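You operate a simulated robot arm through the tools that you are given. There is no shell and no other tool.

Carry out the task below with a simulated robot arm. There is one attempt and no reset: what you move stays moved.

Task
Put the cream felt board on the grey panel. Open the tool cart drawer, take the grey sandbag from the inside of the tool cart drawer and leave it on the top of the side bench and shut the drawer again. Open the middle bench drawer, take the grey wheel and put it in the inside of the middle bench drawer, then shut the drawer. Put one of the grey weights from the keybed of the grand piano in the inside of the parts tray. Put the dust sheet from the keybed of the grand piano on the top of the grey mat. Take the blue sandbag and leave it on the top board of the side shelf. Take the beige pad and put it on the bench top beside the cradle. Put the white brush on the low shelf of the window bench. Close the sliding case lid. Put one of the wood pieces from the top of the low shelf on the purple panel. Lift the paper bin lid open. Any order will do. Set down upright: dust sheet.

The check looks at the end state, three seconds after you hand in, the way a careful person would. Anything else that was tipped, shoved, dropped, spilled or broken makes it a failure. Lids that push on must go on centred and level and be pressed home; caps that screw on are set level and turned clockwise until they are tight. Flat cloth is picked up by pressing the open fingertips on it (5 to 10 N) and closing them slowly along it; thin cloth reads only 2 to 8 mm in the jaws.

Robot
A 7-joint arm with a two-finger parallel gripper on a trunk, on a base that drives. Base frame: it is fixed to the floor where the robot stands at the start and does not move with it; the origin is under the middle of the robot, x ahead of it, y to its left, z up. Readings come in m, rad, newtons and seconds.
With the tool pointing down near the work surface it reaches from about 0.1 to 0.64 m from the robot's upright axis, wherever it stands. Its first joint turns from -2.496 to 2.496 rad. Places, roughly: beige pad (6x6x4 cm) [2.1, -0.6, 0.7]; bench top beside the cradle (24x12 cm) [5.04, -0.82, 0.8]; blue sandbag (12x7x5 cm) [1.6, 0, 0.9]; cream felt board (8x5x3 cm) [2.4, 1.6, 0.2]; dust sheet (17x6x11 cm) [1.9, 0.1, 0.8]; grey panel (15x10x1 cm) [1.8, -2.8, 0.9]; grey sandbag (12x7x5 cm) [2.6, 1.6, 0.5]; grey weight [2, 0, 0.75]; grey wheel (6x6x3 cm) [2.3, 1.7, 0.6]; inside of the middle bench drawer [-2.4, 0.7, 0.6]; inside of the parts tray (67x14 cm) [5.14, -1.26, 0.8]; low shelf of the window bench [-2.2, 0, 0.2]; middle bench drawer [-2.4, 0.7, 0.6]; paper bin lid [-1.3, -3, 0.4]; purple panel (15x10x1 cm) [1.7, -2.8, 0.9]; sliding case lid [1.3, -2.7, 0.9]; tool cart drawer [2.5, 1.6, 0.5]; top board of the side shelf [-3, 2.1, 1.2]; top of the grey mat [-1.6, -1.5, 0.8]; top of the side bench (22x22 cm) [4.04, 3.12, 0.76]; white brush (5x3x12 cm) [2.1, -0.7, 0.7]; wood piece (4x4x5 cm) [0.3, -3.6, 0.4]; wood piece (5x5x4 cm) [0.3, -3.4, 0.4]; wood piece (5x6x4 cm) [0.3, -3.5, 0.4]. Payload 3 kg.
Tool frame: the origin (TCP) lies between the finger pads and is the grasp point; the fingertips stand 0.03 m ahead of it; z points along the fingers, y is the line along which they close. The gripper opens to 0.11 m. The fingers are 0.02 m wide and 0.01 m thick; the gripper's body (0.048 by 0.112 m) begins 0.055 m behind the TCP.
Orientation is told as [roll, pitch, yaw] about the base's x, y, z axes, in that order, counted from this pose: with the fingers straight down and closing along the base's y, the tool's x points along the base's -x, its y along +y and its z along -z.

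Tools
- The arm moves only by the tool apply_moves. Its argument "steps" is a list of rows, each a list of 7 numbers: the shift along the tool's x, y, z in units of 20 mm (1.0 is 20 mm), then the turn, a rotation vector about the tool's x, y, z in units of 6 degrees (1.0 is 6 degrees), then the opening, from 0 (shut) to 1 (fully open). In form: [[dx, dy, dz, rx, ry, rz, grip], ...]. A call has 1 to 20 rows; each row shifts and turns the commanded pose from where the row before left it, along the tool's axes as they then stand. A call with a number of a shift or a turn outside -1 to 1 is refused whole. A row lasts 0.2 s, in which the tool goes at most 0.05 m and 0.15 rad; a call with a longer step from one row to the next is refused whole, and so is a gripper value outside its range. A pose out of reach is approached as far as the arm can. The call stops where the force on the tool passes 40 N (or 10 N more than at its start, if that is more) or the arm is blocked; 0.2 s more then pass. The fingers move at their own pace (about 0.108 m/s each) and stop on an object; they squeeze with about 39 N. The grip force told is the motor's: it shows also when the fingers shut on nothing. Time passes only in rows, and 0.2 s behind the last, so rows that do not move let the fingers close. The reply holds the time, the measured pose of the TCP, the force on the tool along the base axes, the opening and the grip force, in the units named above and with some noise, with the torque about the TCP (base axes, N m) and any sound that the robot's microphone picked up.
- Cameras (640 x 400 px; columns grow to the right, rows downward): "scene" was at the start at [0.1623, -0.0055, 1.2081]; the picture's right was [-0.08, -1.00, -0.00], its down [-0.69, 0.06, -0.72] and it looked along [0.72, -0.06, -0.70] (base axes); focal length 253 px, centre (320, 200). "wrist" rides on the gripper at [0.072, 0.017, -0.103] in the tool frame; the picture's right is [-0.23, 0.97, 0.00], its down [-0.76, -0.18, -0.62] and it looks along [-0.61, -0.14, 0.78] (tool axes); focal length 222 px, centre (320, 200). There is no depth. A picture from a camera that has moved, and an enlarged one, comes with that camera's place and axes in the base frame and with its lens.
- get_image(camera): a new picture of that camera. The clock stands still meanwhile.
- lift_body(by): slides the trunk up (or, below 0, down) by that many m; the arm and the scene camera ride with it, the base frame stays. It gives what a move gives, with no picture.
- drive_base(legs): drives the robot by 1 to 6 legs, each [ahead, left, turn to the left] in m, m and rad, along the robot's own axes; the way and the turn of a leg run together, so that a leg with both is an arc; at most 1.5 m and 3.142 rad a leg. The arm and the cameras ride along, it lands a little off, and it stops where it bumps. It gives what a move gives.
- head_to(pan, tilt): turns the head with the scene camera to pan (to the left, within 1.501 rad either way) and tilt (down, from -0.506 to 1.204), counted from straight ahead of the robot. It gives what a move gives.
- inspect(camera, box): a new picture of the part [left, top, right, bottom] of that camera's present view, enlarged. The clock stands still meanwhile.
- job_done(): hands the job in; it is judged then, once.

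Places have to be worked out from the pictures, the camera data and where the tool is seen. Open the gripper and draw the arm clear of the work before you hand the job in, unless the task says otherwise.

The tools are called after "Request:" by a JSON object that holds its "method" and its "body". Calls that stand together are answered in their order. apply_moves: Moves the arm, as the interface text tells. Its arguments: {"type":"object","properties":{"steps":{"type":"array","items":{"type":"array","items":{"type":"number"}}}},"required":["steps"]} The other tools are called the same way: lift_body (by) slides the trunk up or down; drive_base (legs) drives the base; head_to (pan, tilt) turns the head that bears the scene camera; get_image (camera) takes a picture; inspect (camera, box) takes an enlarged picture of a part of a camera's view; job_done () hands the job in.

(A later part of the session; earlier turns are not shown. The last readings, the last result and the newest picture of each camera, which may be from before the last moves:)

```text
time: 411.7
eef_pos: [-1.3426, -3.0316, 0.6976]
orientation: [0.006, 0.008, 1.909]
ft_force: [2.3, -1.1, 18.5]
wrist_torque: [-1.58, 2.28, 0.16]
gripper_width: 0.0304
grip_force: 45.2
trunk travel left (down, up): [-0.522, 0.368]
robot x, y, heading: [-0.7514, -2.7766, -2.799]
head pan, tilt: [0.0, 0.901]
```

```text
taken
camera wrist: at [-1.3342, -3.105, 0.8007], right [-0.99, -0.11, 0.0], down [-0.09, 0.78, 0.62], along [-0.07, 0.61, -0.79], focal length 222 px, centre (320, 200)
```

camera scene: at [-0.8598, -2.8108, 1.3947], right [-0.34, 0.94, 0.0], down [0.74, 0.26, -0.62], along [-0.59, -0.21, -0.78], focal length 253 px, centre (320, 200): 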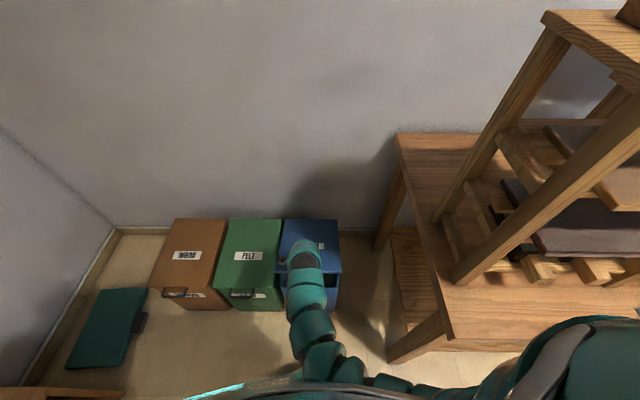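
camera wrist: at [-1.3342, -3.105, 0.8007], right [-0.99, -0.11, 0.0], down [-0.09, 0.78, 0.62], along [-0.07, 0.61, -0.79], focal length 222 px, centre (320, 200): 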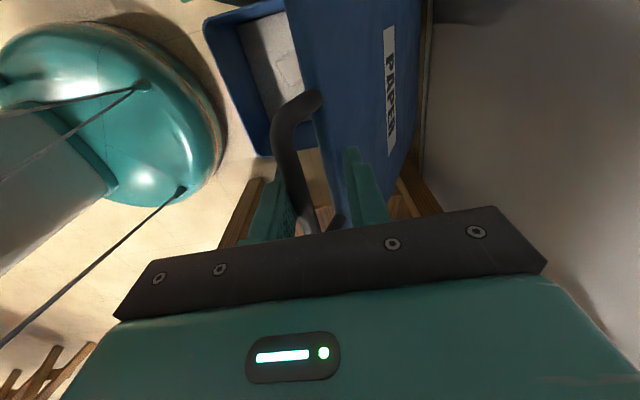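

The lid moves with the cage, and the bar is rising relative to the fingers. I'll raise the trunk slightly and keep driving in small steps.

Request:
{"method": "lift_body", "body": {"by": 0.025}}

Request:
{"method": "drive_base", "body": {"legs": [[0.035, 0, 0]]}}

Request:
{"method": "get_image", "body": {"camera": "wrist"}}

Request:
{"method": "get_image", "body": {"camera": "scene"}}

```text
time: 412.4
eef_pos: [-1.3425, -3.033, 0.7216]
orientation: [0.003, 0.008, 1.91]
ft_force: [0.5, 0.9, -0.4]
wrist_torque: [-0.03, 0.04, 0.0]
gripper_width: 0.0277
grip_force: 0.8
trunk travel left (down, up): [-0.547, 0.343]
robot x, y, heading: [-0.7547, -2.7748, -2.802]
head pan, tilt: [0.0, 0.901]
```

```text
time: 413.2
eef_pos: [-1.376, -3.0444, 0.7194]
orientation: [0.001, 0.009, 1.908]
ft_force: [0.3, -0.1, -1.1]
wrist_torque: [-0.01, 0.0, -0.01]
gripper_width: 0.0279
grip_force: 0.4
trunk travel left (down, up): [-0.547, 0.343]
robot x, y, heading: [-0.7841, -2.7877, -2.804]
head pan, tilt: [0.0, 0.901]
```

```text
taken
camera wrist: at [-1.3689, -3.1174, 0.8239], right [-0.99, -0.11, 0.0], down [-0.09, 0.78, 0.62], along [-0.07, 0.61, -0.79], focal length 222 px, centre (320, 200)
```

wrist: 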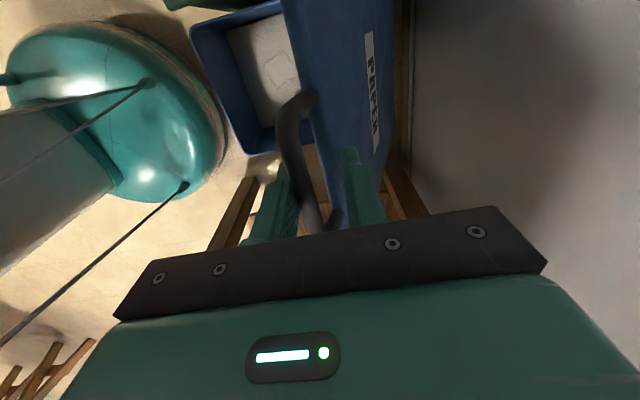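

```text
taken
camera scene: at [-0.9322, -2.8373, 1.4196], right [-0.34, 0.94, 0.0], down [0.74, 0.26, -0.62], along [-0.58, -0.21, -0.78], focal length 253 px, centre (320, 200)
```

scene: 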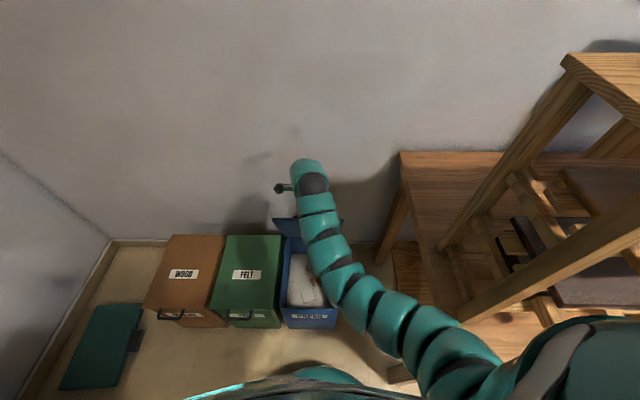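

About 68° open. Continuing with small trunk raises and forward drives, keeping the base clear of the bin.

Request:
{"method": "lift_body", "body": {"by": 0.015}}

Request:
{"method": "drive_base", "body": {"legs": [[0.04, 0, 0]]}}

Request:
{"method": "lift_body", "body": {"by": 0.01}}

Request:
{"method": "drive_base", "body": {"legs": [[0.03, 0, 0]]}}

Request:
{"method": "get_image", "body": {"camera": "wrist"}}

Request:
{"method": "get_image", "body": {"camera": "scene"}}

```text
time: 413.9
eef_pos: [-1.3764, -3.0453, 0.7365]
orientation: [0.001, 0.009, 1.91]
ft_force: [0.4, 0.0, 0.1]
wrist_torque: [-0.02, 0.02, -0.03]
gripper_width: 0.0275
grip_force: 0.1
trunk travel left (down, up): [-0.562, 0.328]
robot x, y, heading: [-0.7838, -2.7891, -2.796]
head pan, tilt: [0.0, 0.901]
```

```text
time: 414.8
eef_pos: [-1.4139, -3.0582, 0.7354]
orientation: [-0.001, 0.008, 1.909]
ft_force: [0.4, -0.6, 0.3]
wrist_torque: [-0.02, -0.02, -0.03]
gripper_width: 0.0278
grip_force: 0.7
trunk travel left (down, up): [-0.562, 0.328]
robot x, y, heading: [-0.824, -2.8025, -2.799]
head pan, tilt: [0.0, 0.901]
```

```text
time: 415.3
eef_pos: [-1.4132, -3.0577, 0.7463]
orientation: [0.002, 0.008, 1.91]
ft_force: [0.6, -0.6, -0.2]
wrist_torque: [0.02, -0.03, 0.02]
gripper_width: 0.0278
grip_force: 0.0
trunk travel left (down, up): [-0.572, 0.318]
robot x, y, heading: [-0.8272, -2.7988, -2.795]
head pan, tilt: [0.0, 0.901]
```

```text
time: 416.2
eef_pos: [-1.4431, -3.0682, 0.7448]
orientation: [-0.001, 0.007, 1.909]
ft_force: [-0.3, -0.6, -0.1]
wrist_torque: [0.01, -0.02, 0.0]
gripper_width: 0.028
grip_force: 0.2
trunk travel left (down, up): [-0.572, 0.318]
robot x, y, heading: [-0.849, -2.8084, -2.801]
head pan, tilt: [0.0, 0.901]
```

```text
taken
camera wrist: at [-1.4354, -3.1407, 0.8486], right [-0.99, -0.11, 0.0], down [-0.09, 0.78, 0.62], along [-0.07, 0.61, -0.79], focal length 222 px, centre (320, 200)
```

wrist: 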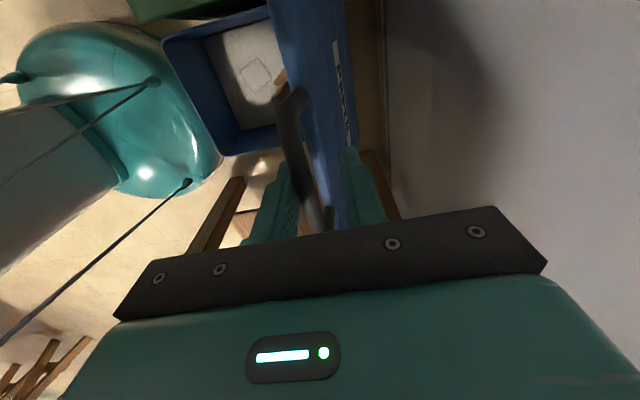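

```text
taken
camera scene: at [-0.9987, -2.8609, 1.4446], right [-0.34, 0.94, 0.0], down [0.74, 0.26, -0.62], along [-0.58, -0.21, -0.78], focal length 253 px, centre (320, 200)
```

scene: 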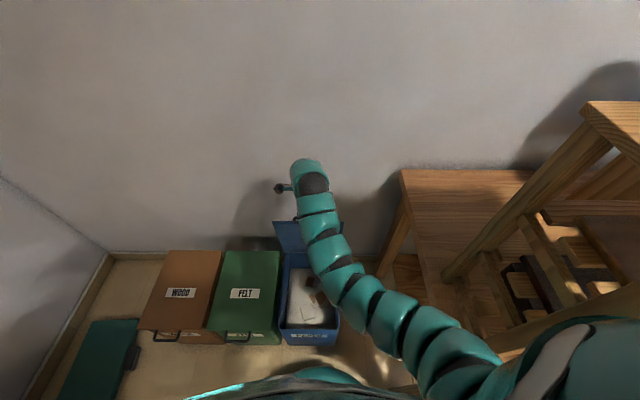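

About 79° open, and the base is now close to the bin, so no more driving. I'll tilt the tool forward and push the last bit with the arm.

Request:
{"method": "apply_moves", "body": {"steps": [[0, 0.3, 0, -1, 0, 0, 0.25], [0, 0.5, 0, -1, 0, 0, 0.25], [0, 0.5, 0.1, -1, 0, 0, 0.25], [0, 0.6, 0.1, -1, 0, 0, 0.25]]}}

Request:
{"method": "get_image", "body": {"camera": "wrist"}}

```text
time: 417.2
eef_pos: [-1.4799, -3.0811, 0.7506]
orientation: [0.423, 0.008, 1.911]
ft_force: [0.5, 0.2, -0.1]
wrist_torque: [-0.01, 0.04, 0.02]
gripper_width: 0.0275
grip_force: 0.3
trunk travel left (down, up): [-0.572, 0.318]
robot x, y, heading: [-0.8519, -2.8064, -2.797]
head pan, tilt: [0.0, 0.901]
```

```text
taken
camera wrist: at [-1.4306, -3.1387, 0.8504], right [-0.91, -0.08, 0.4], down [0.14, 0.86, 0.49], along [-0.38, 0.5, -0.78], focal length 222 px, centre (320, 200)
```

wrist: 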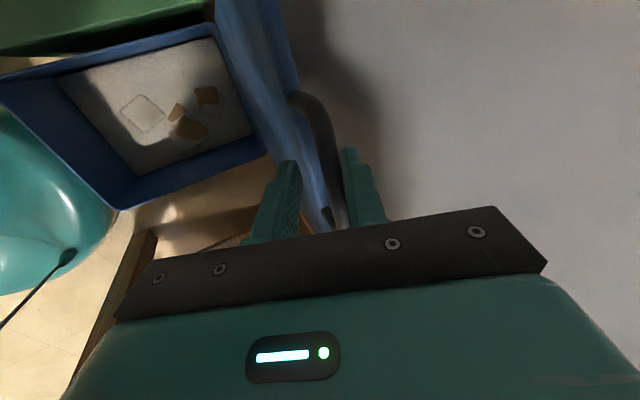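

Excellent, about 85°. Continuing forward past vertical.

Request:
{"method": "apply_moves", "body": {"steps": [[0, 0.6, 0.27, 0, 0, 0, 0.25], [0, 0.6, 0.27, 0, 0, 0, 0.25], [0, 0.6, 0.27, 0, 0, 0, 0.25], [0, 0.6, 0.27, 0, 0, 0, 0.25]]}}

Request:
{"method": "get_image", "body": {"camera": "wrist"}}

Request:
{"method": "get_image", "body": {"camera": "scene"}}

```text
time: 418.2
eef_pos: [-1.529, -3.0987, 0.7489]
orientation: [0.421, 0.008, 1.91]
ft_force: [-1.4, -0.2, -0.4]
wrist_torque: [0.03, -0.05, 0.02]
gripper_width: 0.028
grip_force: 0.4
trunk travel left (down, up): [-0.572, 0.318]
robot x, y, heading: [-0.8508, -2.8126, -2.791]
head pan, tilt: [0.0, 0.901]
```

```text
taken
camera wrist: at [-1.4803, -3.1571, 0.8502], right [-0.92, -0.08, 0.4], down [0.14, 0.86, 0.49], along [-0.38, 0.5, -0.78], focal length 222 px, centre (320, 200)
```

wrist: 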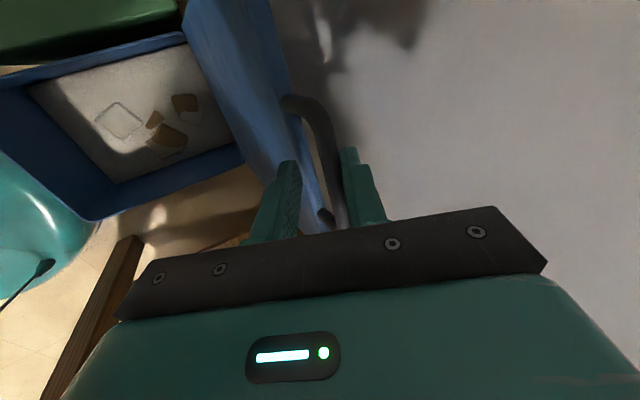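

```text
taken
camera scene: at [-0.9979, -2.8606, 1.4447], right [-0.34, 0.94, 0.0], down [0.74, 0.26, -0.62], along [-0.58, -0.21, -0.78], focal length 253 px, centre (320, 200)
```

scene: 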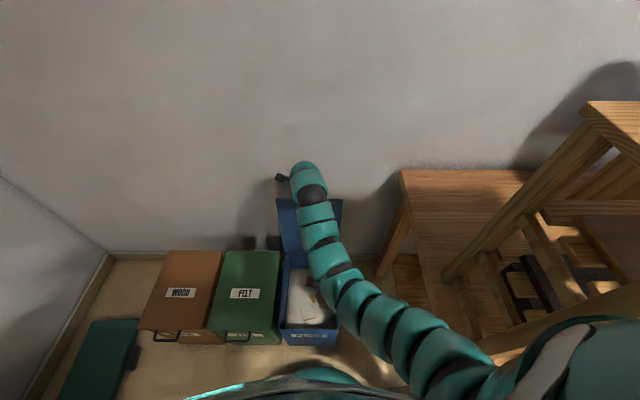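

The lid seems past vertical. I'll open slightly more and withdraw straight up, watching the lid.

Request:
{"method": "apply_moves", "body": {"steps": [[0, 0, 0, 0, 0, 0, 0.32], [0, 0.2, -0.45, 0, 0, 0, 0.32], [0, 0.41, -0.91, 0, 0, 0, 0.32], [0, 0.41, -0.91, 0, 0, 0, 0.32], [0, 0.41, -0.91, 0, 0, 0, 0.32]]}}

Request:
{"method": "get_image", "body": {"camera": "wrist"}}

Request:
{"method": "get_image", "body": {"camera": "scene"}}

```text
time: 419.4
eef_pos: [-1.5286, -3.0969, 0.8218]
orientation: [0.42, 0.01, 1.908]
ft_force: [0.5, 1.3, -0.3]
wrist_torque: [0.0, -0.02, 0.03]
gripper_width: 0.0349
grip_force: 0.1
trunk travel left (down, up): [-0.572, 0.318]
robot x, y, heading: [-0.853, -2.8092, -2.799]
head pan, tilt: [0.0, 0.901]
```

```text
taken
camera wrist: at [-1.4791, -3.1555, 0.9221], right [-0.92, -0.08, 0.4], down [0.14, 0.86, 0.49], along [-0.38, 0.5, -0.78], focal length 222 px, centre (320, 200)
```

wrist: 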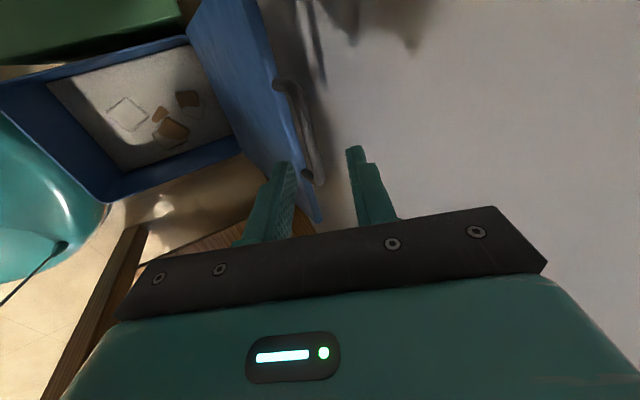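

```text
taken
camera scene: at [-0.9975, -2.8604, 1.4448], right [-0.34, 0.94, 0.0], down [0.74, 0.26, -0.62], along [-0.59, -0.21, -0.78], focal length 253 px, centre (320, 200)
```

scene: 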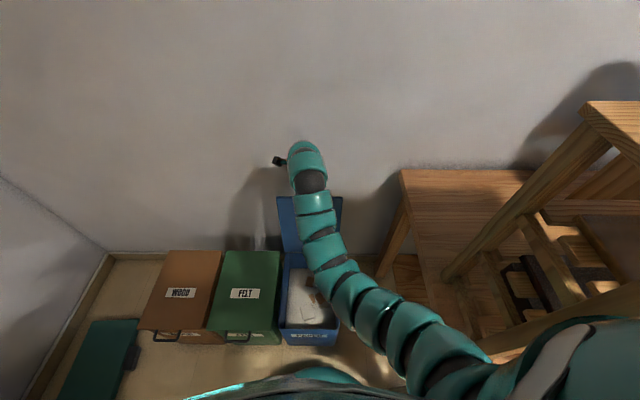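

The lid stays open. I'll rise a bit more, back away, and check it from a distance.

Request:
{"method": "apply_moves", "body": {"steps": [[0, 0.41, -0.91, 0, 0, 0, 0.32], [0, 0, -0.5, 0, 0, 0, 0.32]]}}

Request:
{"method": "drive_base", "body": {"legs": [[-0.4, 0, 0]]}}

Request:
{"method": "head_to", "body": {"pan": 0.0, "tilt": 0.7}}

Request:
{"method": "inspect", "body": {"camera": "scene", "box": [150, 150, 420, 330]}}

```text
time: 420.0
eef_pos: [-1.5263, -3.0958, 0.8496]
orientation: [0.421, 0.008, 1.908]
ft_force: [1.7, 0.0, -0.5]
wrist_torque: [0.02, -0.01, 0.01]
gripper_width: 0.0353
grip_force: 0.1
trunk travel left (down, up): [-0.572, 0.318]
robot x, y, heading: [-0.8516, -2.8097, -2.796]
head pan, tilt: [0.0, 0.901]
```

```text
time: 422.5
eef_pos: [-1.1508, -2.9599, 0.8505]
orientation: [0.422, 0.009, 1.905]
ft_force: [0.1, -0.3, 0.5]
wrist_torque: [0.01, 0.0, 0.02]
gripper_width: 0.0351
grip_force: 0.0
trunk travel left (down, up): [-0.572, 0.318]
robot x, y, heading: [-0.4738, -2.677, -2.803]
head pan, tilt: [0.0, 0.901]
```

```text
time: 423.2
eef_pos: [-1.1502, -2.9617, 0.8499]
orientation: [0.421, 0.007, 1.904]
ft_force: [0.3, -0.7, -0.4]
wrist_torque: [-0.02, 0.0, -0.03]
gripper_width: 0.0352
grip_force: 0.1
trunk travel left (down, up): [-0.572, 0.318]
robot x, y, heading: [-0.4751, -2.6769, -2.807]
head pan, tilt: [0.0, 0.7]
```

```text
2.22 times, centred on (285, 240) of scene
camera zoom: at [-0.6309, -2.7302, 1.4609], right [-0.33, 0.94, 0.0], down [0.61, 0.21, -0.76], along [-0.72, -0.25, -0.64], focal length 562 px, centre (398, 111)
```

zoom: 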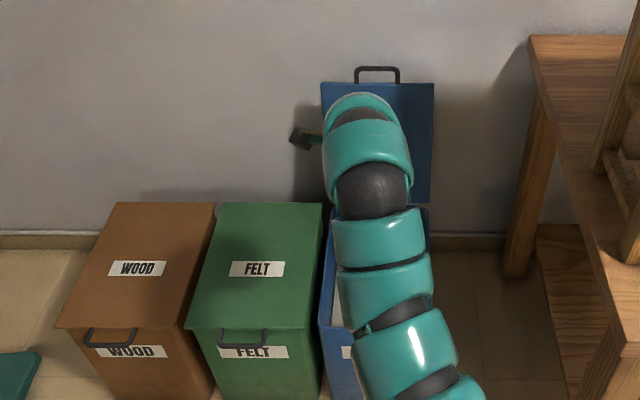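

The paper bin lid is open and stays. I'll restore the tool's orientation and head toward the piano keybed for the small items.

Request:
{"method": "apply_moves", "body": {"steps": [[0, 0, 0, 1, 0, 0, 0.5], [0, 0, 0, 1, 0, 0, 0.5], [0, 0, 0, 1, 0, 0, 0.5], [0, 0, 0, 1, 0, 0, 0.5], [0, 0, 0, 0, 0, -1, 0.5], [0, 0, 0, 0, 0, -1, 0.5], [0, 0, 0, 0, 0, -1, 0.5], [0, 0, 0, 0, 0, -1, 0.5], [0, 0, 0, 0, 0, -1, 0.5], [0, 0, 0, 0, 0, -1, 0.5], [0, 0, 0, 0, 0, -1, 0.5], [0, 0, 0, 0, 0, -1, 0.5], [0, 0, 0, 0, 0, -1, 0.5], [0, 0, 0, 0, 0, -1, 0.5], [0, 0, 0, 0, 0, -1, 0.5], [0, 0, 0, 0, 0, -1, 0.5], [0, 0, 0, 0, 0, -1, 0.5], [0, 0, 0, 0, 0, -1, 0.5], [0, 0, 0, 0, 0, -1, 0.5]]}}

Request:
{"method": "lift_body", "body": {"by": 0.25}}

Request:
{"method": "get_image", "body": {"camera": "scene"}}

```text
time: 427.2
eef_pos: [-1.1517, -2.961, 0.8495]
orientation: [0.008, -0.003, -2.806]
ft_force: [-0.3, -0.4, 0.0]
wrist_torque: [0.02, -0.03, 0.01]
gripper_width: 0.0548
grip_force: 0.2
trunk travel left (down, up): [-0.572, 0.318]
robot x, y, heading: [-0.477, -2.675, -2.805]
head pan, tilt: [0.0, 0.7]
```

```text
time: 429.8
eef_pos: [-1.1516, -2.9612, 1.0993]
orientation: [0.007, -0.001, -2.808]
ft_force: [0.2, -0.5, -0.2]
wrist_torque: [-0.02, 0.01, 0.0]
gripper_width: 0.055
grip_force: 0.0
trunk travel left (down, up): [-0.822, 0.068]
robot x, y, heading: [-0.475, -2.6781, -2.81]
head pan, tilt: [0.0, 0.7]
```

```text
taken
camera scene: at [-0.6312, -2.7302, 1.7109], right [-0.33, 0.94, 0.0], down [0.61, 0.21, -0.76], along [-0.72, -0.25, -0.64], focal length 253 px, centre (320, 200)
```

scene: 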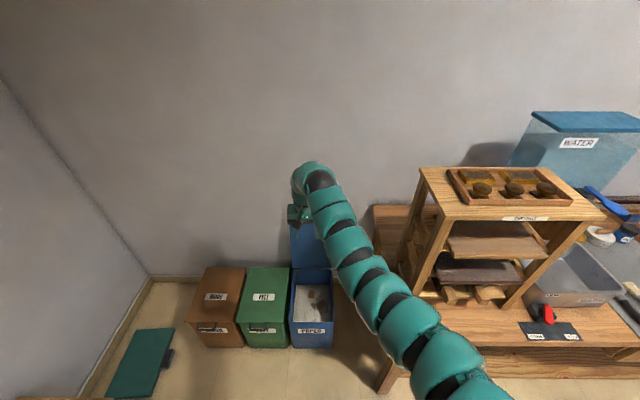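

Tucking the arm, then turning around to drive along the corridor toward the keyboard side.

Request:
{"method": "apply_moves", "body": {"steps": [[1, 0, 0, 0, 0, 0, 0.5], [1, 0, 0, 0, 0, 0, 0.5], [1, 0, 0, 0, 0, 0, 0.5], [1, 0, 0, 0, 0, 0, 0.5], [1, 0, 0, 0, 0, 0, 0.5], [1, 0, 0, 0, 0, 0, 0.5], [1, 0, 0, 0, 0, 0, 0.5], [1, 0, 0, 0, 0, 0, 0.5], [1, 0, 0, 0, 0, 0, 0.5]]}}

Request:
{"method": "drive_base", "body": {"legs": [[0, 0, 3.13], [1.5, 0.35, 0], [1.3, 0, 0]]}}

Request:
{"method": "head_to", "body": {"pan": 0.3, "tilt": 0.5}}

Request:
{"method": "get_image", "body": {"camera": "scene"}}

```text
time: 431.8
eef_pos: [-1.0951, -2.941, 1.0983]
orientation: [0.009, -0.002, -2.809]
ft_force: [-0.5, 0.0, -0.3]
wrist_torque: [0.0, 0.02, -0.03]
gripper_width: 0.055
grip_force: 0.0
out of reach, approached as far as the arm can: row 4, 5, 6, 7, 8, 9
trunk travel left (down, up): [-0.822, 0.068]
robot x, y, heading: [-0.4809, -2.6741, -2.811]
head pan, tilt: [0.0, 0.7]
```

```text
refused: leg 2 is longer than a leg can be; nothing moved
```

```text
time: 432.6
eef_pos: [-1.0941, -2.9407, 1.099]
orientation: [0.007, -0.001, -2.808]
ft_force: [0.7, -0.3, 0.6]
wrist_torque: [-0.02, 0.01, 0.0]
gripper_width: 0.0551
grip_force: 0.1
trunk travel left (down, up): [-0.822, 0.068]
robot x, y, heading: [-0.4737, -2.6779, -2.807]
head pan, tilt: [0.3, 0.499]
```

```text
taken
camera scene: at [-0.6241, -2.7561, 1.7286], right [-0.59, 0.8, 0.0], down [0.39, 0.28, -0.88], along [-0.71, -0.52, -0.48], focal length 253 px, centre (320, 200)
```

scene: 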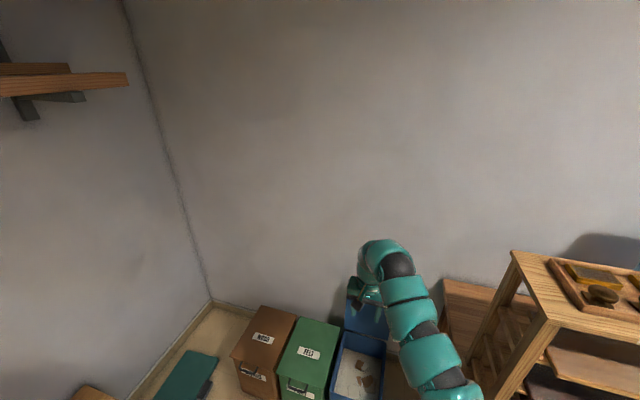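

The tool is too high to tuck at this height. I'll lower it while tucking, then drive in legal leg lengths.

Request:
{"method": "apply_moves", "body": {"steps": [[0.5, 0, 1, 0, 0, 0, 0.5], [1, 0, 1, 0, 0, 0, 0.5], [1, 0, 1, 0, 0, 0, 0.5], [1, 0, 1, 0, 0, 0, 0.5], [1, 0, 1, 0, 0, 0, 0.5], [1, 0, 0.5, 0, 0, 0, 0.5], [1, 0, 0, 0, 0, 0, 0.5], [1, 0, 0, 0, 0, 0, 0.5]]}}

Request:
{"method": "drive_base", "body": {"legs": [[0.3, 0, 0], [-0.3, 0, 0], [0, 0, 3.13]]}}

```text
time: 434.4
eef_pos: [-0.9569, -2.8981, 0.9845]
orientation: [0.009, -0.002, -2.808]
ft_force: [-0.1, 0.9, -0.2]
wrist_torque: [0.03, 0.0, 0.02]
gripper_width: 0.0549
grip_force: 0.1
out of reach, approached as far as the arm can: row 2
trunk travel left (down, up): [-0.822, 0.068]
robot x, y, heading: [-0.4757, -2.6754, -2.807]
head pan, tilt: [0.3, 0.499]
```

```text
time: 445.4
eef_pos: [0.0119, -2.4529, 0.9844]
orientation: [0.007, -0.003, 0.333]
ft_force: [-0.3, 0.6, 0.6]
wrist_torque: [-0.02, 0.0, 0.0]
gripper_width: 0.0549
grip_force: 0.1
trunk travel left (down, up): [-0.822, 0.068]
robot x, y, heading: [-0.4714, -2.6743, 0.336]
head pan, tilt: [0.3, 0.499]
```

Facing along the corridor now. Driving toward the keyboard end.

Request:
{"method": "drive_base", "body": {"legs": [[1.4, 0.15, 0], [1.45, 0, 0], [0.9, 0, 0]]}}

Request:
{"method": "head_to", "body": {"pan": 0.4, "tilt": 0.5}}

Request:
{"method": "get_image", "body": {"camera": "scene"}}

```text
time: 463.4
eef_pos: [3.4614, -1.0249, 0.9847]
orientation: [0.01, 0.0, 0.34]
ft_force: [0.5, -0.3, 0.1]
wrist_torque: [-0.02, -0.01, -0.01]
gripper_width: 0.055
grip_force: 0.0
trunk travel left (down, up): [-0.822, 0.068]
robot x, y, heading: [2.978, -1.2501, 0.341]
head pan, tilt: [0.3, 0.499]
```

```text
time: 464.1
eef_pos: [3.4602, -1.026, 0.985]
orientation: [0.008, 0.001, 0.336]
ft_force: [0.4, 0.0, 0.4]
wrist_torque: [0.02, -0.06, 0.0]
gripper_width: 0.0551
grip_force: 0.0
trunk travel left (down, up): [-0.822, 0.068]
robot x, y, heading: [2.9768, -1.2479, 0.341]
head pan, tilt: [0.4, 0.499]
```

```text
taken
camera scene: at [3.1226, -1.1597, 1.7286], right [0.68, -0.74, 0.0], down [-0.35, -0.32, -0.88], along [0.65, 0.59, -0.48], focal length 253 px, centre (320, 200)
```

scene: 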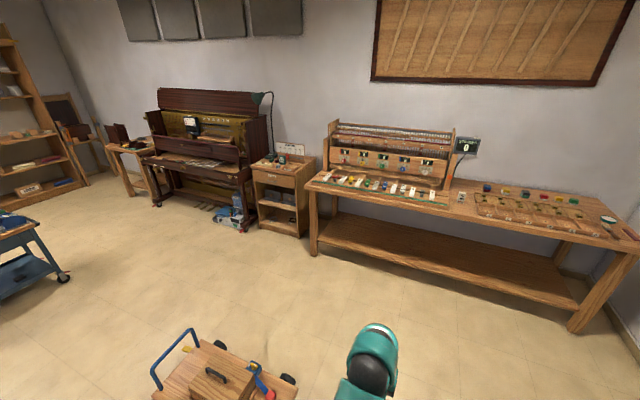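

I can see the action bench with the cradle and parts tray. Zooming in.

Request:
{"method": "inspect", "body": {"camera": "scene", "box": [290, 110, 470, 230]}}

Request:
{"method": "inspect", "body": {"camera": "scene", "box": [430, 150, 640, 280]}}

```text
3.33 times, centred on (380, 170) of scene
camera zoom: at [3.1226, -1.1597, 1.7286], right [0.68, -0.74, 0.0], down [-0.35, -0.32, -0.88], along [0.65, 0.59, -0.48], focal length 843 px, centre (120, 300)
```

zoom: 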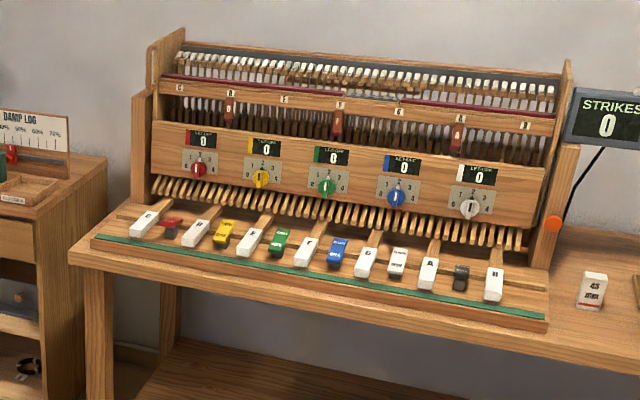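

```text
3.05 times, centred on (535, 215) of scene
camera zoom: at [3.1226, -1.1597, 1.7286], right [0.68, -0.74, 0.0], down [-0.35, -0.32, -0.88], along [0.65, 0.59, -0.48], focal length 771 px, centre (-335, 154)
```

zoom: 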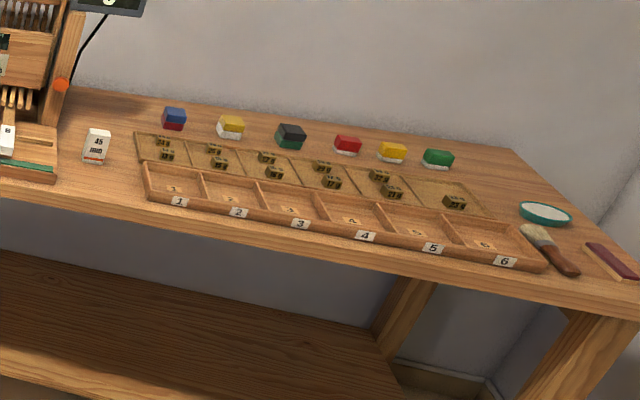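

I know where both targets on the action bench are. Now I'll slip along the gap between keybed and dolly and turn to face the keybed.

Request:
{"method": "drive_base", "body": {"legs": [[0.02, 1.45, 0], [0, 0, 3.135]]}}

Request:
{"method": "head_to", "body": {"pan": 0.0, "tilt": 0.8}}

Request:
{"method": "get_image", "body": {"camera": "scene"}}

```text
time: 478.7
eef_pos: [2.0385, -0.1086, 0.9855]
orientation: [0.008, -0.002, -2.794]
ft_force: [0.2, 0.3, 0.2]
wrist_torque: [-0.01, -0.02, -0.02]
gripper_width: 0.055
grip_force: 0.0
trunk travel left (down, up): [-0.822, 0.068]
robot x, y, heading: [2.5184, 0.1201, -2.787]
head pan, tilt: [0.4, 0.499]
```

```text
time: 479.5
eef_pos: [2.0397, -0.1089, 0.9859]
orientation: [0.009, -0.001, -2.793]
ft_force: [0.4, -0.5, 0.4]
wrist_torque: [0.0, 0.02, 0.02]
gripper_width: 0.0549
grip_force: 0.0
trunk travel left (down, up): [-0.822, 0.068]
robot x, y, heading: [2.5175, 0.1172, -2.792]
head pan, tilt: [0.0, 0.799]
```

```text
taken
camera scene: at [2.3676, 0.0645, 1.7027], right [-0.34, 0.94, 0.0], down [0.67, 0.25, -0.7], along [-0.65, -0.24, -0.72], focal length 253 px, centre (320, 200)
```

scene: 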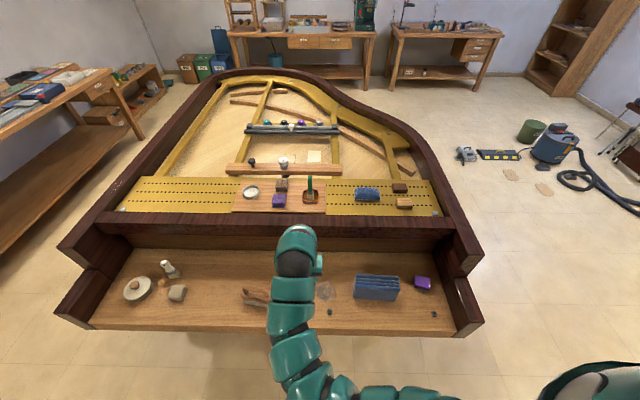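

An excellent view of the keybed. Zooming in on the items.

Request:
{"method": "inspect", "body": {"camera": "scene", "box": [230, 230, 490, 350]}}

Request:
{"method": "inspect", "body": {"camera": "scene", "box": [90, 240, 300, 340]}}

```text
2.46 times, centred on (360, 290) of scene
camera zoom: at [2.3676, 0.0645, 1.7027], right [-0.34, 0.94, 0.0], down [0.67, 0.25, -0.7], along [-0.65, -0.24, -0.72], focal length 623 px, centre (222, -22)
```

zoom: 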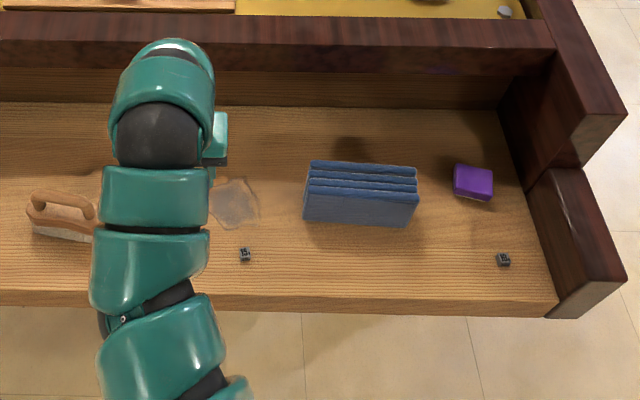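

```text
3.05 times, centred on (195, 290) of scene
camera zoom: at [2.3676, 0.0645, 1.7027], right [-0.34, 0.94, 0.0], down [0.67, 0.25, -0.7], along [-0.65, -0.24, -0.72], focal length 771 px, centre (701, -74)
```

zoom: 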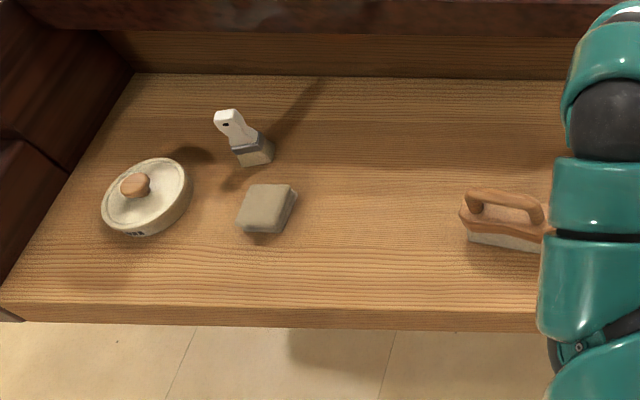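

Two tiny grey weights: one at about (2.03, −0.025), the other at (1.90, 0.34). I'll take the first one; moving above it.

Request:
{"method": "apply_moves", "body": {"steps": [[0.3, -1, 0, 0, 0, 0, 0.5], [0.3, -1, 0, 0, 0, 0, 0.5], [0.3, -1, 0, 0, 0, 0, 0.5], [0, -1, 0, 0, 0, 0, 0.5], [0, 0, 1, 0, 0, 0, 0.5], [0, 0, 1, 0, 0, 0, 0.5], [0, 0, 1, 0, 0, 0, 0.5], [0, 0, 1, 0, 0, 0, 0.5], [0, 0, 1, 0, 0, 0, 0.5]]}}

Request:
{"method": "get_image", "body": {"camera": "wrist"}}

```text
time: 481.5
eef_pos: [2.0293, -0.0293, 0.8856]
orientation: [0.009, -0.003, -2.794]
ft_force: [0.4, -0.2, 0.2]
wrist_torque: [0.04, 0.04, 0.02]
gripper_width: 0.055
grip_force: 0.0
trunk travel left (down, up): [-0.822, 0.068]
robot x, y, heading: [2.5154, 0.1173, -2.789]
head pan, tilt: [0.0, 0.799]
```

```text
taken
camera wrist: at [2.1037, -0.0191, 0.9874], right [0.12, -0.99, 0.01], down [-0.78, -0.09, 0.62], along [-0.62, -0.08, -0.78], focal length 222 px, centre (320, 200)
```

wrist: 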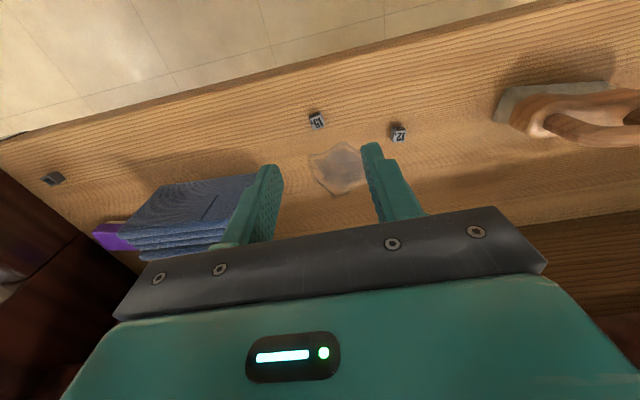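

The cube marked "15" is almost directly below; another "12" is beside it. I'll lower to just above and check alignment.

Request:
{"method": "apply_moves", "body": {"steps": [[-0.4, -0.2, 1, 0, 0, 0, 0.4], [0, 0, 1, 0, 0, 0, 0.4], [0, 0, 1, 0, 0, 0, 0.4], [0, 0, 0.8, 0, 0, 0, 0.4]]}}

Request:
{"method": "get_image", "body": {"camera": "wrist"}}

```text
time: 482.5
eef_pos: [2.0223, -0.0294, 0.8082]
orientation: [0.009, 0.0, -2.795]
ft_force: [-0.5, 0.3, -0.5]
wrist_torque: [0.01, 0.0, -0.02]
gripper_width: 0.0441
grip_force: 0.0
trunk travel left (down, up): [-0.822, 0.068]
robot x, y, heading: [2.5185, 0.1175, -2.789]
head pan, tilt: [0.0, 0.799]
```

```text
taken
camera wrist: at [2.0962, -0.0193, 0.9118], right [0.12, -0.99, 0.01], down [-0.78, -0.09, 0.62], along [-0.62, -0.08, -0.78], focal length 222 px, centre (320, 200)
```

wrist: 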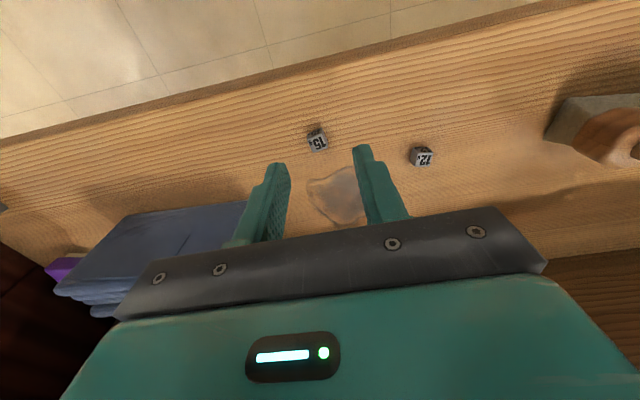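

The weight is at about (2.012, −0.028, 0.717). I'll adjust and descend until the tips are just above the keybed.

Request:
{"method": "apply_moves", "body": {"steps": [[-0.4, -0.2, 1, 0, 0, 0, 0.4], [0, 0, 1, 0, 0, 0, 0.4], [0, 0, 0.6, 0, 0, 0, 0.4]]}}

Request:
{"method": "get_image", "body": {"camera": "wrist"}}

```text
time: 483.3
eef_pos: [2.0132, -0.028, 0.754]
orientation: [0.009, -0.002, -2.793]
ft_force: [0.3, -0.2, 0.2]
wrist_torque: [0.01, -0.04, -0.03]
gripper_width: 0.0443
grip_force: 0.0
trunk travel left (down, up): [-0.822, 0.068]
robot x, y, heading: [2.5143, 0.1173, -2.789]
head pan, tilt: [0.0, 0.799]
```

```text
taken
camera wrist: at [2.0869, -0.0181, 0.8573], right [0.12, -0.99, 0.01], down [-0.78, -0.09, 0.62], along [-0.62, -0.08, -0.78], focal length 222 px, centre (320, 200)
```

wrist: 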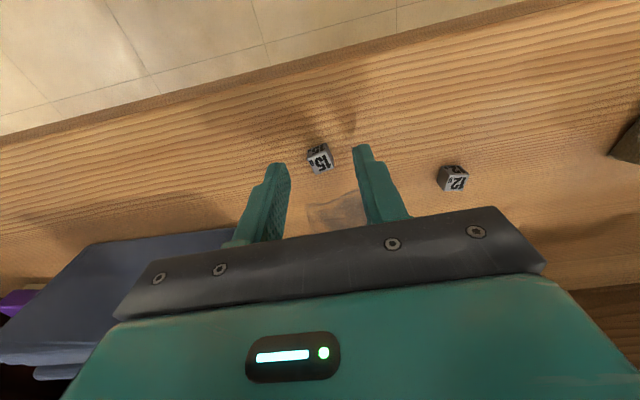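

Well centred. Descending the last 1.4 cm and closing.

Request:
{"method": "apply_moves", "body": {"steps": [[0, 0, 0.4, 0, 0, 0, 0.4], [0, 0, 0.25, 0, 0, 0, 0.4], [0, 0, 0, 0, 0, 0, 0.2], [0, 0, 0, 0, 0, 0, 0], [0, 0, 0, 0, 0, 0, 0]]}}

Request:
{"method": "get_image", "body": {"camera": "wrist"}}

```text
time: 484.5
eef_pos: [2.0123, -0.0292, 0.7426]
orientation: [0.01, -0.001, -2.796]
ft_force: [-0.4, -0.2, -1.5]
wrist_torque: [0.0, 0.0, 0.0]
gripper_width: 0.0143
grip_force: 39.2
trunk travel left (down, up): [-0.822, 0.068]
robot x, y, heading: [2.5169, 0.1182, -2.789]
head pan, tilt: [0.0, 0.799]
```

```text
taken
camera wrist: at [2.0862, -0.0183, 0.8449], right [0.12, -0.99, 0.01], down [-0.78, -0.09, 0.62], along [-0.62, -0.08, -0.78], focal length 222 px, centre (320, 200)
```

wrist: 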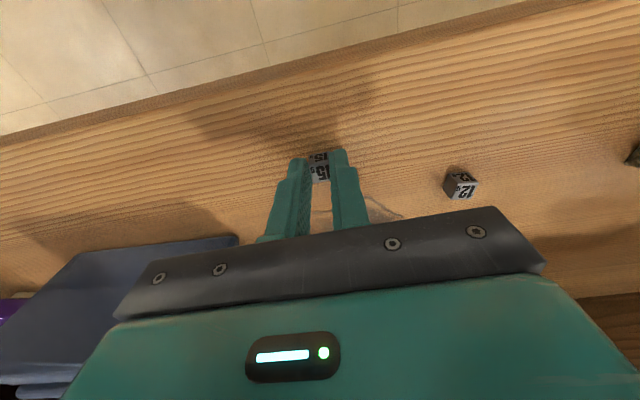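

The weight "15" is held. Lifting, then driving around the dolly to the action bench.

Request:
{"method": "apply_moves", "body": {"steps": [[0, 0, -1, 0, 0, 0, 0], [0, 0, -1, 0, 0, 0, 0], [0, 0, -1, 0, 0, 0, 0], [0, 0, -1, 0, 0, 0, 0], [0, 0, -1, 0, 0, 0, 0], [0, 0, -1, 0, 0, 0, 0], [0, 0, -1, 0, 0, 0, 0], [0, 0, -1, 0, 0, 0, 0], [0, 0, -1, 0, 0, 0, 0], [0, 0, -1, 0, 0, 0, 0], [0, 0, -1, 0, 0, 0, 0]]}}

Request:
{"method": "drive_base", "body": {"legs": [[0, 0, 3.13], [0, 0.17, 0], [1.33, 0, 0], [0, -1.4, 0], [0, -0.8, 0]]}}

Request:
{"method": "head_to", "body": {"pan": 0.0, "tilt": 0.7}}

Request:
{"method": "get_image", "body": {"camera": "scene"}}

Request:
{"method": "get_image", "body": {"camera": "wrist"}}

```text
time: 486.9
eef_pos: [2.0113, -0.0268, 0.9622]
orientation: [0.009, 0.0, -2.794]
ft_force: [-0.1, 0.6, -0.6]
wrist_torque: [0.02, -0.02, -0.03]
gripper_width: 0.0142
grip_force: 38.9
trunk travel left (down, up): [-0.822, 0.068]
robot x, y, heading: [2.5195, 0.117, -2.789]
head pan, tilt: [0.0, 0.799]
```

```text
time: 512.4
eef_pos: [4.9259, -1.296, 0.9614]
orientation: [0.008, -0.001, 0.291]
ft_force: [-0.1, -0.4, -0.3]
wrist_torque: [-0.01, 0.03, -0.05]
gripper_width: 0.0141
grip_force: 39.4
trunk travel left (down, up): [-0.822, 0.068]
robot x, y, heading: [4.4144, -1.4102, 0.295]
head pan, tilt: [0.0, 0.799]
```

```text
time: 513.1
eef_pos: [4.9257, -1.2964, 0.962]
orientation: [0.008, -0.002, 0.292]
ft_force: [0.0, -0.6, -0.5]
wrist_torque: [0.01, 0.0, 0.01]
gripper_width: 0.0143
grip_force: 39.0
trunk travel left (down, up): [-0.822, 0.068]
robot x, y, heading: [4.4123, -1.4117, 0.293]
head pan, tilt: [0.0, 0.7]
```

```text
taken
camera scene: at [4.571, -1.3629, 1.7109], right [0.29, -0.96, 0.0], down [-0.62, -0.19, -0.76], along [0.73, 0.22, -0.64], focal length 253 px, centre (320, 200)
```

scene: 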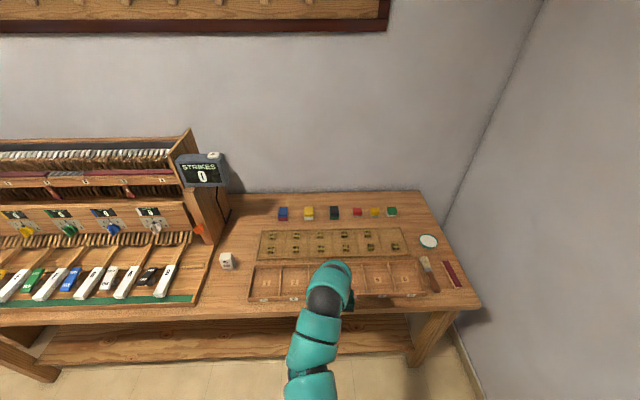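

```text
taken
camera wrist: at [4.8519, -1.3009, 1.065], right [-0.06, 1.0, 0.01], down [0.78, 0.04, 0.62], along [0.62, 0.05, -0.78], focal length 222 px, centre (320, 200)
```

wrist: 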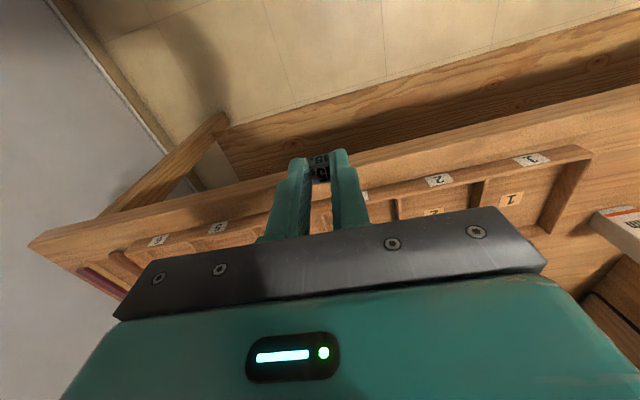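

The base is about 0.73 m from the tray. I'll drive forward 20 cm and shift left toward compartment 3.

Request:
{"method": "drive_base", "body": {"legs": [[0.17, 0.05, 0.03]]}}

Request:
{"method": "get_image", "body": {"camera": "wrist"}}

Request:
{"method": "get_image", "body": {"camera": "scene"}}

```text
time: 514.6
eef_pos: [5.0679, -1.1821, 0.9616]
orientation: [0.009, 0.0, 0.321]
ft_force: [0.7, 0.6, -1.0]
wrist_torque: [-0.01, 0.02, 0.03]
gripper_width: 0.0141
grip_force: 38.8
trunk travel left (down, up): [-0.822, 0.068]
robot x, y, heading: [4.556, -1.3092, 0.324]
head pan, tilt: [0.0, 0.7]
```

```text
taken
camera wrist: at [4.9949, -1.1887, 1.0645], right [-0.09, 1.0, 0.01], down [0.78, 0.07, 0.62], along [0.62, 0.06, -0.78], focal length 222 px, centre (320, 200)
```

wrist: 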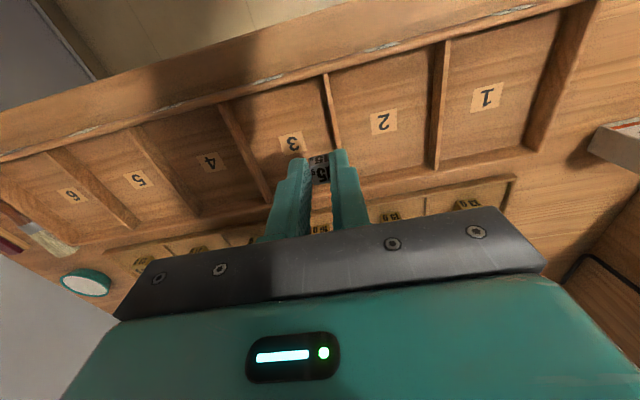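

```text
taken
camera scene: at [4.7166, -1.2587, 1.7107], right [0.32, -0.95, 0.0], down [-0.61, -0.21, -0.76], along [0.72, 0.24, -0.64], focal length 253 px, centre (320, 200)
```

scene: 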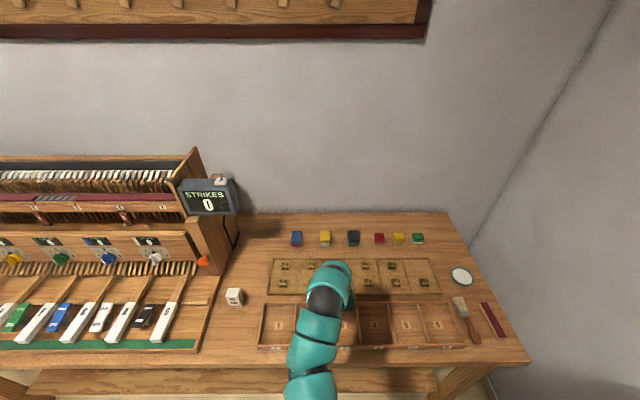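

The tray compartments are clear; compartment 3's floor centre is at about (5.112, −1.214, 0.80). Moving over it and lowering.

Request:
{"method": "apply_moves", "body": {"steps": [[-0.8, -1, 0, 0, 0, 0, 0], [-0.8, -1, 0, 0, 0, 0, 0], [0, -0.2, 1, 0, 0, 0, 0], [0, 0, 1, 0, 0, 0, 0], [0, 0, 1, 0, 0, 0, 0], [0, 0, 1, 0, 0, 0, 0], [0, 0, 1, 0, 0, 0, 0]]}}

Request:
{"method": "get_image", "body": {"camera": "wrist"}}

```text
time: 516.2
eef_pos: [5.1111, -1.2119, 0.8628]
orientation: [0.009, -0.001, 0.32]
ft_force: [-0.3, -0.3, -0.6]
wrist_torque: [0.02, -0.02, 0.0]
gripper_width: 0.0143
grip_force: 38.9
trunk travel left (down, up): [-0.822, 0.068]
robot x, y, heading: [4.5602, -1.314, 0.326]
head pan, tilt: [0.0, 0.7]
```

```text
taken
camera wrist: at [5.0377, -1.2197, 0.9647], right [-0.09, 1.0, 0.01], down [0.78, 0.07, 0.62], along [0.62, 0.06, -0.78], focal length 222 px, centre (320, 200)
```

wrist: 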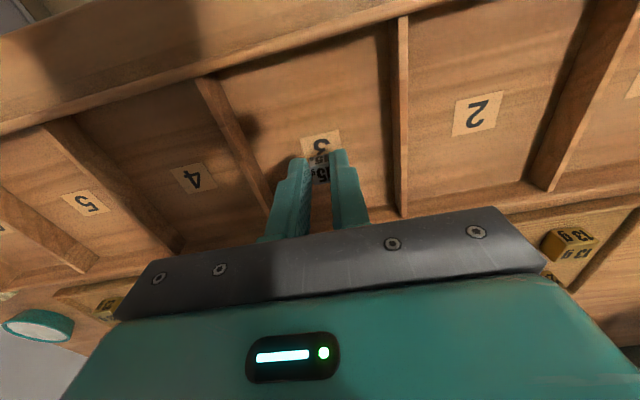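

Right in the middle of compartment 3. Lowering slowly to contact.

Request:
{"method": "apply_moves", "body": {"steps": [[0, 0, 0.5, 0, 0, 0, 0], [0, 0, 0.4, 0, 0, 0, 0], [0, 0, 0.2, 0, 0, 0, 0], [0, 0, 0.2, 0, 0, 0, 0], [0, 0, 0.15, 0, 0, 0, 0]]}}

```text
time: 517.0
eef_pos: [5.1121, -1.2131, 0.8471]
orientation: [0.012, -0.014, 0.323]
ft_force: [-13.0, -4.1, 29.2]
wrist_torque: [-0.08, 0.44, 0.02]
gripper_width: 0.0141
grip_force: 38.9
trunk travel left (down, up): [-0.822, 0.068]
robot x, y, heading: [4.5582, -1.313, 0.327]
head pan, tilt: [0.0, 0.7]
stopped in row 3: the force on the tool passed its limit at 42 N (the readings are from after the stop); the commanded pose is now the measured one
```

Contact. Ease up a touch, open, and lift away.

Request:
{"method": "apply_moves", "body": {"steps": [[0, 0, -0.15, 0, 0, 0, 0], [0, 0, 0, 0, 0, 0, 0.15], [0, 0, 0, 0, 0, 0, 0.3], [0, 0, -0.5, 0, 0, 0, 0.3], [0, 0, -1, 0, 0, 0, 0.3], [0, 0, -1, 0, 0, 0, 0.3], [0, 0, -1, 0, 0, 0, 0.3], [0, 0, -1, 0, 0, 0, 0.3]]}}

Request:
{"method": "get_image", "body": {"camera": "wrist"}}

```text
time: 518.8
eef_pos: [5.1136, -1.2131, 0.9366]
orientation: [0.008, -0.006, 0.319]
ft_force: [-0.2, -0.5, 0.4]
wrist_torque: [0.01, -0.02, -0.01]
gripper_width: 0.0329
grip_force: 0.0
trunk travel left (down, up): [-0.822, 0.068]
robot x, y, heading: [4.5578, -1.3126, 0.326]
head pan, tilt: [0.0, 0.7]
```

```text
taken
camera wrist: at [5.0384, -1.2205, 1.039], right [-0.09, 1.0, 0.01], down [0.78, 0.06, 0.63], along [0.62, 0.07, -0.78], focal length 222 px, centre (320, 200)
```

wrist: 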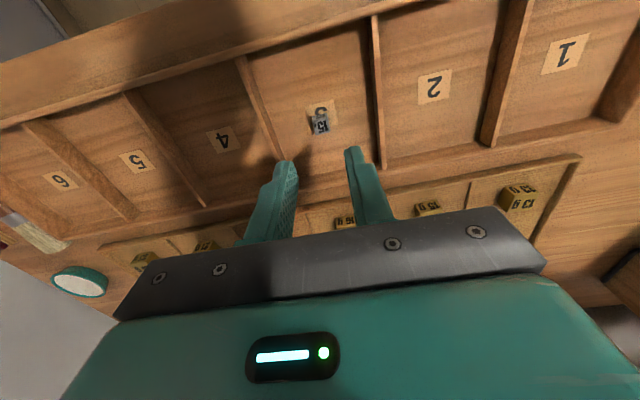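

The weight rests in compartment 3. Next, the beige pad: I'll go back around the dolly's south side to the keybed's other end.

Request:
{"method": "apply_moves", "body": {"steps": [[1, 0, -1, 0, 0, 0, 0.5], [1, 0, -1, 0, 0, 0, 0.5], [1, 0, -1, 0, 0, 0, 0.7], [1, 0, 0, 0, 0, 0, 0.7], [1, 0, 0, 0, 0, 0, 0.7]]}}

Request:
{"method": "drive_base", "body": {"legs": [[-0.35, 0, 0], [0, 0.52, 0], [-1.1, 0, 0], [0, 0, 3.135]]}}

Request:
{"method": "head_to", "body": {"pan": -0.5, "tilt": 0.6}}

Request:
{"method": "get_image", "body": {"camera": "scene"}}

```text
time: 520.0
eef_pos: [5.0186, -1.2457, 0.995]
orientation: [0.008, -0.01, 0.32]
ft_force: [0.9, -0.5, -0.5]
wrist_torque: [0.01, 0.0, -0.02]
gripper_width: 0.0769
grip_force: 0.1
trunk travel left (down, up): [-0.822, 0.068]
robot x, y, heading: [4.5584, -1.3157, 0.328]
head pan, tilt: [0.0, 0.7]
```

```text
time: 537.5
eef_pos: [2.54, -1.3275, 0.995]
orientation: [0.009, -0.009, -2.855]
ft_force: [-0.3, 0.5, -0.8]
wrist_torque: [0.0, 0.02, 0.0]
gripper_width: 0.0769
grip_force: 0.0
trunk travel left (down, up): [-0.822, 0.068]
robot x, y, heading: [3.0048, -1.2781, -2.849]
head pan, tilt: [0.0, 0.7]
```

```text
time: 538.4
eef_pos: [2.5414, -1.3285, 0.9953]
orientation: [0.009, -0.01, -2.854]
ft_force: [-0.6, -0.5, 0.3]
wrist_torque: [-0.01, 0.01, -0.04]
gripper_width: 0.077
grip_force: 0.0
trunk travel left (down, up): [-0.822, 0.068]
robot x, y, heading: [3.0069, -1.278, -2.854]
head pan, tilt: [-0.499, 0.6]
```

```text
taken
camera scene: at [2.8411, -1.2782, 1.7195], right [0.2, 0.98, 0.0], down [0.55, -0.12, -0.82], along [-0.81, 0.17, -0.57], focal length 253 px, centre (320, 200)
```

scene: 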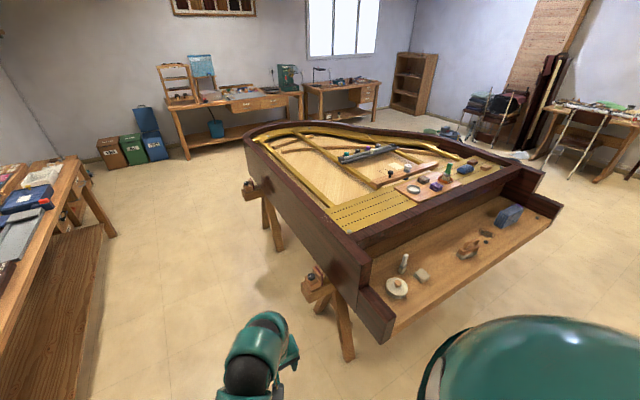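

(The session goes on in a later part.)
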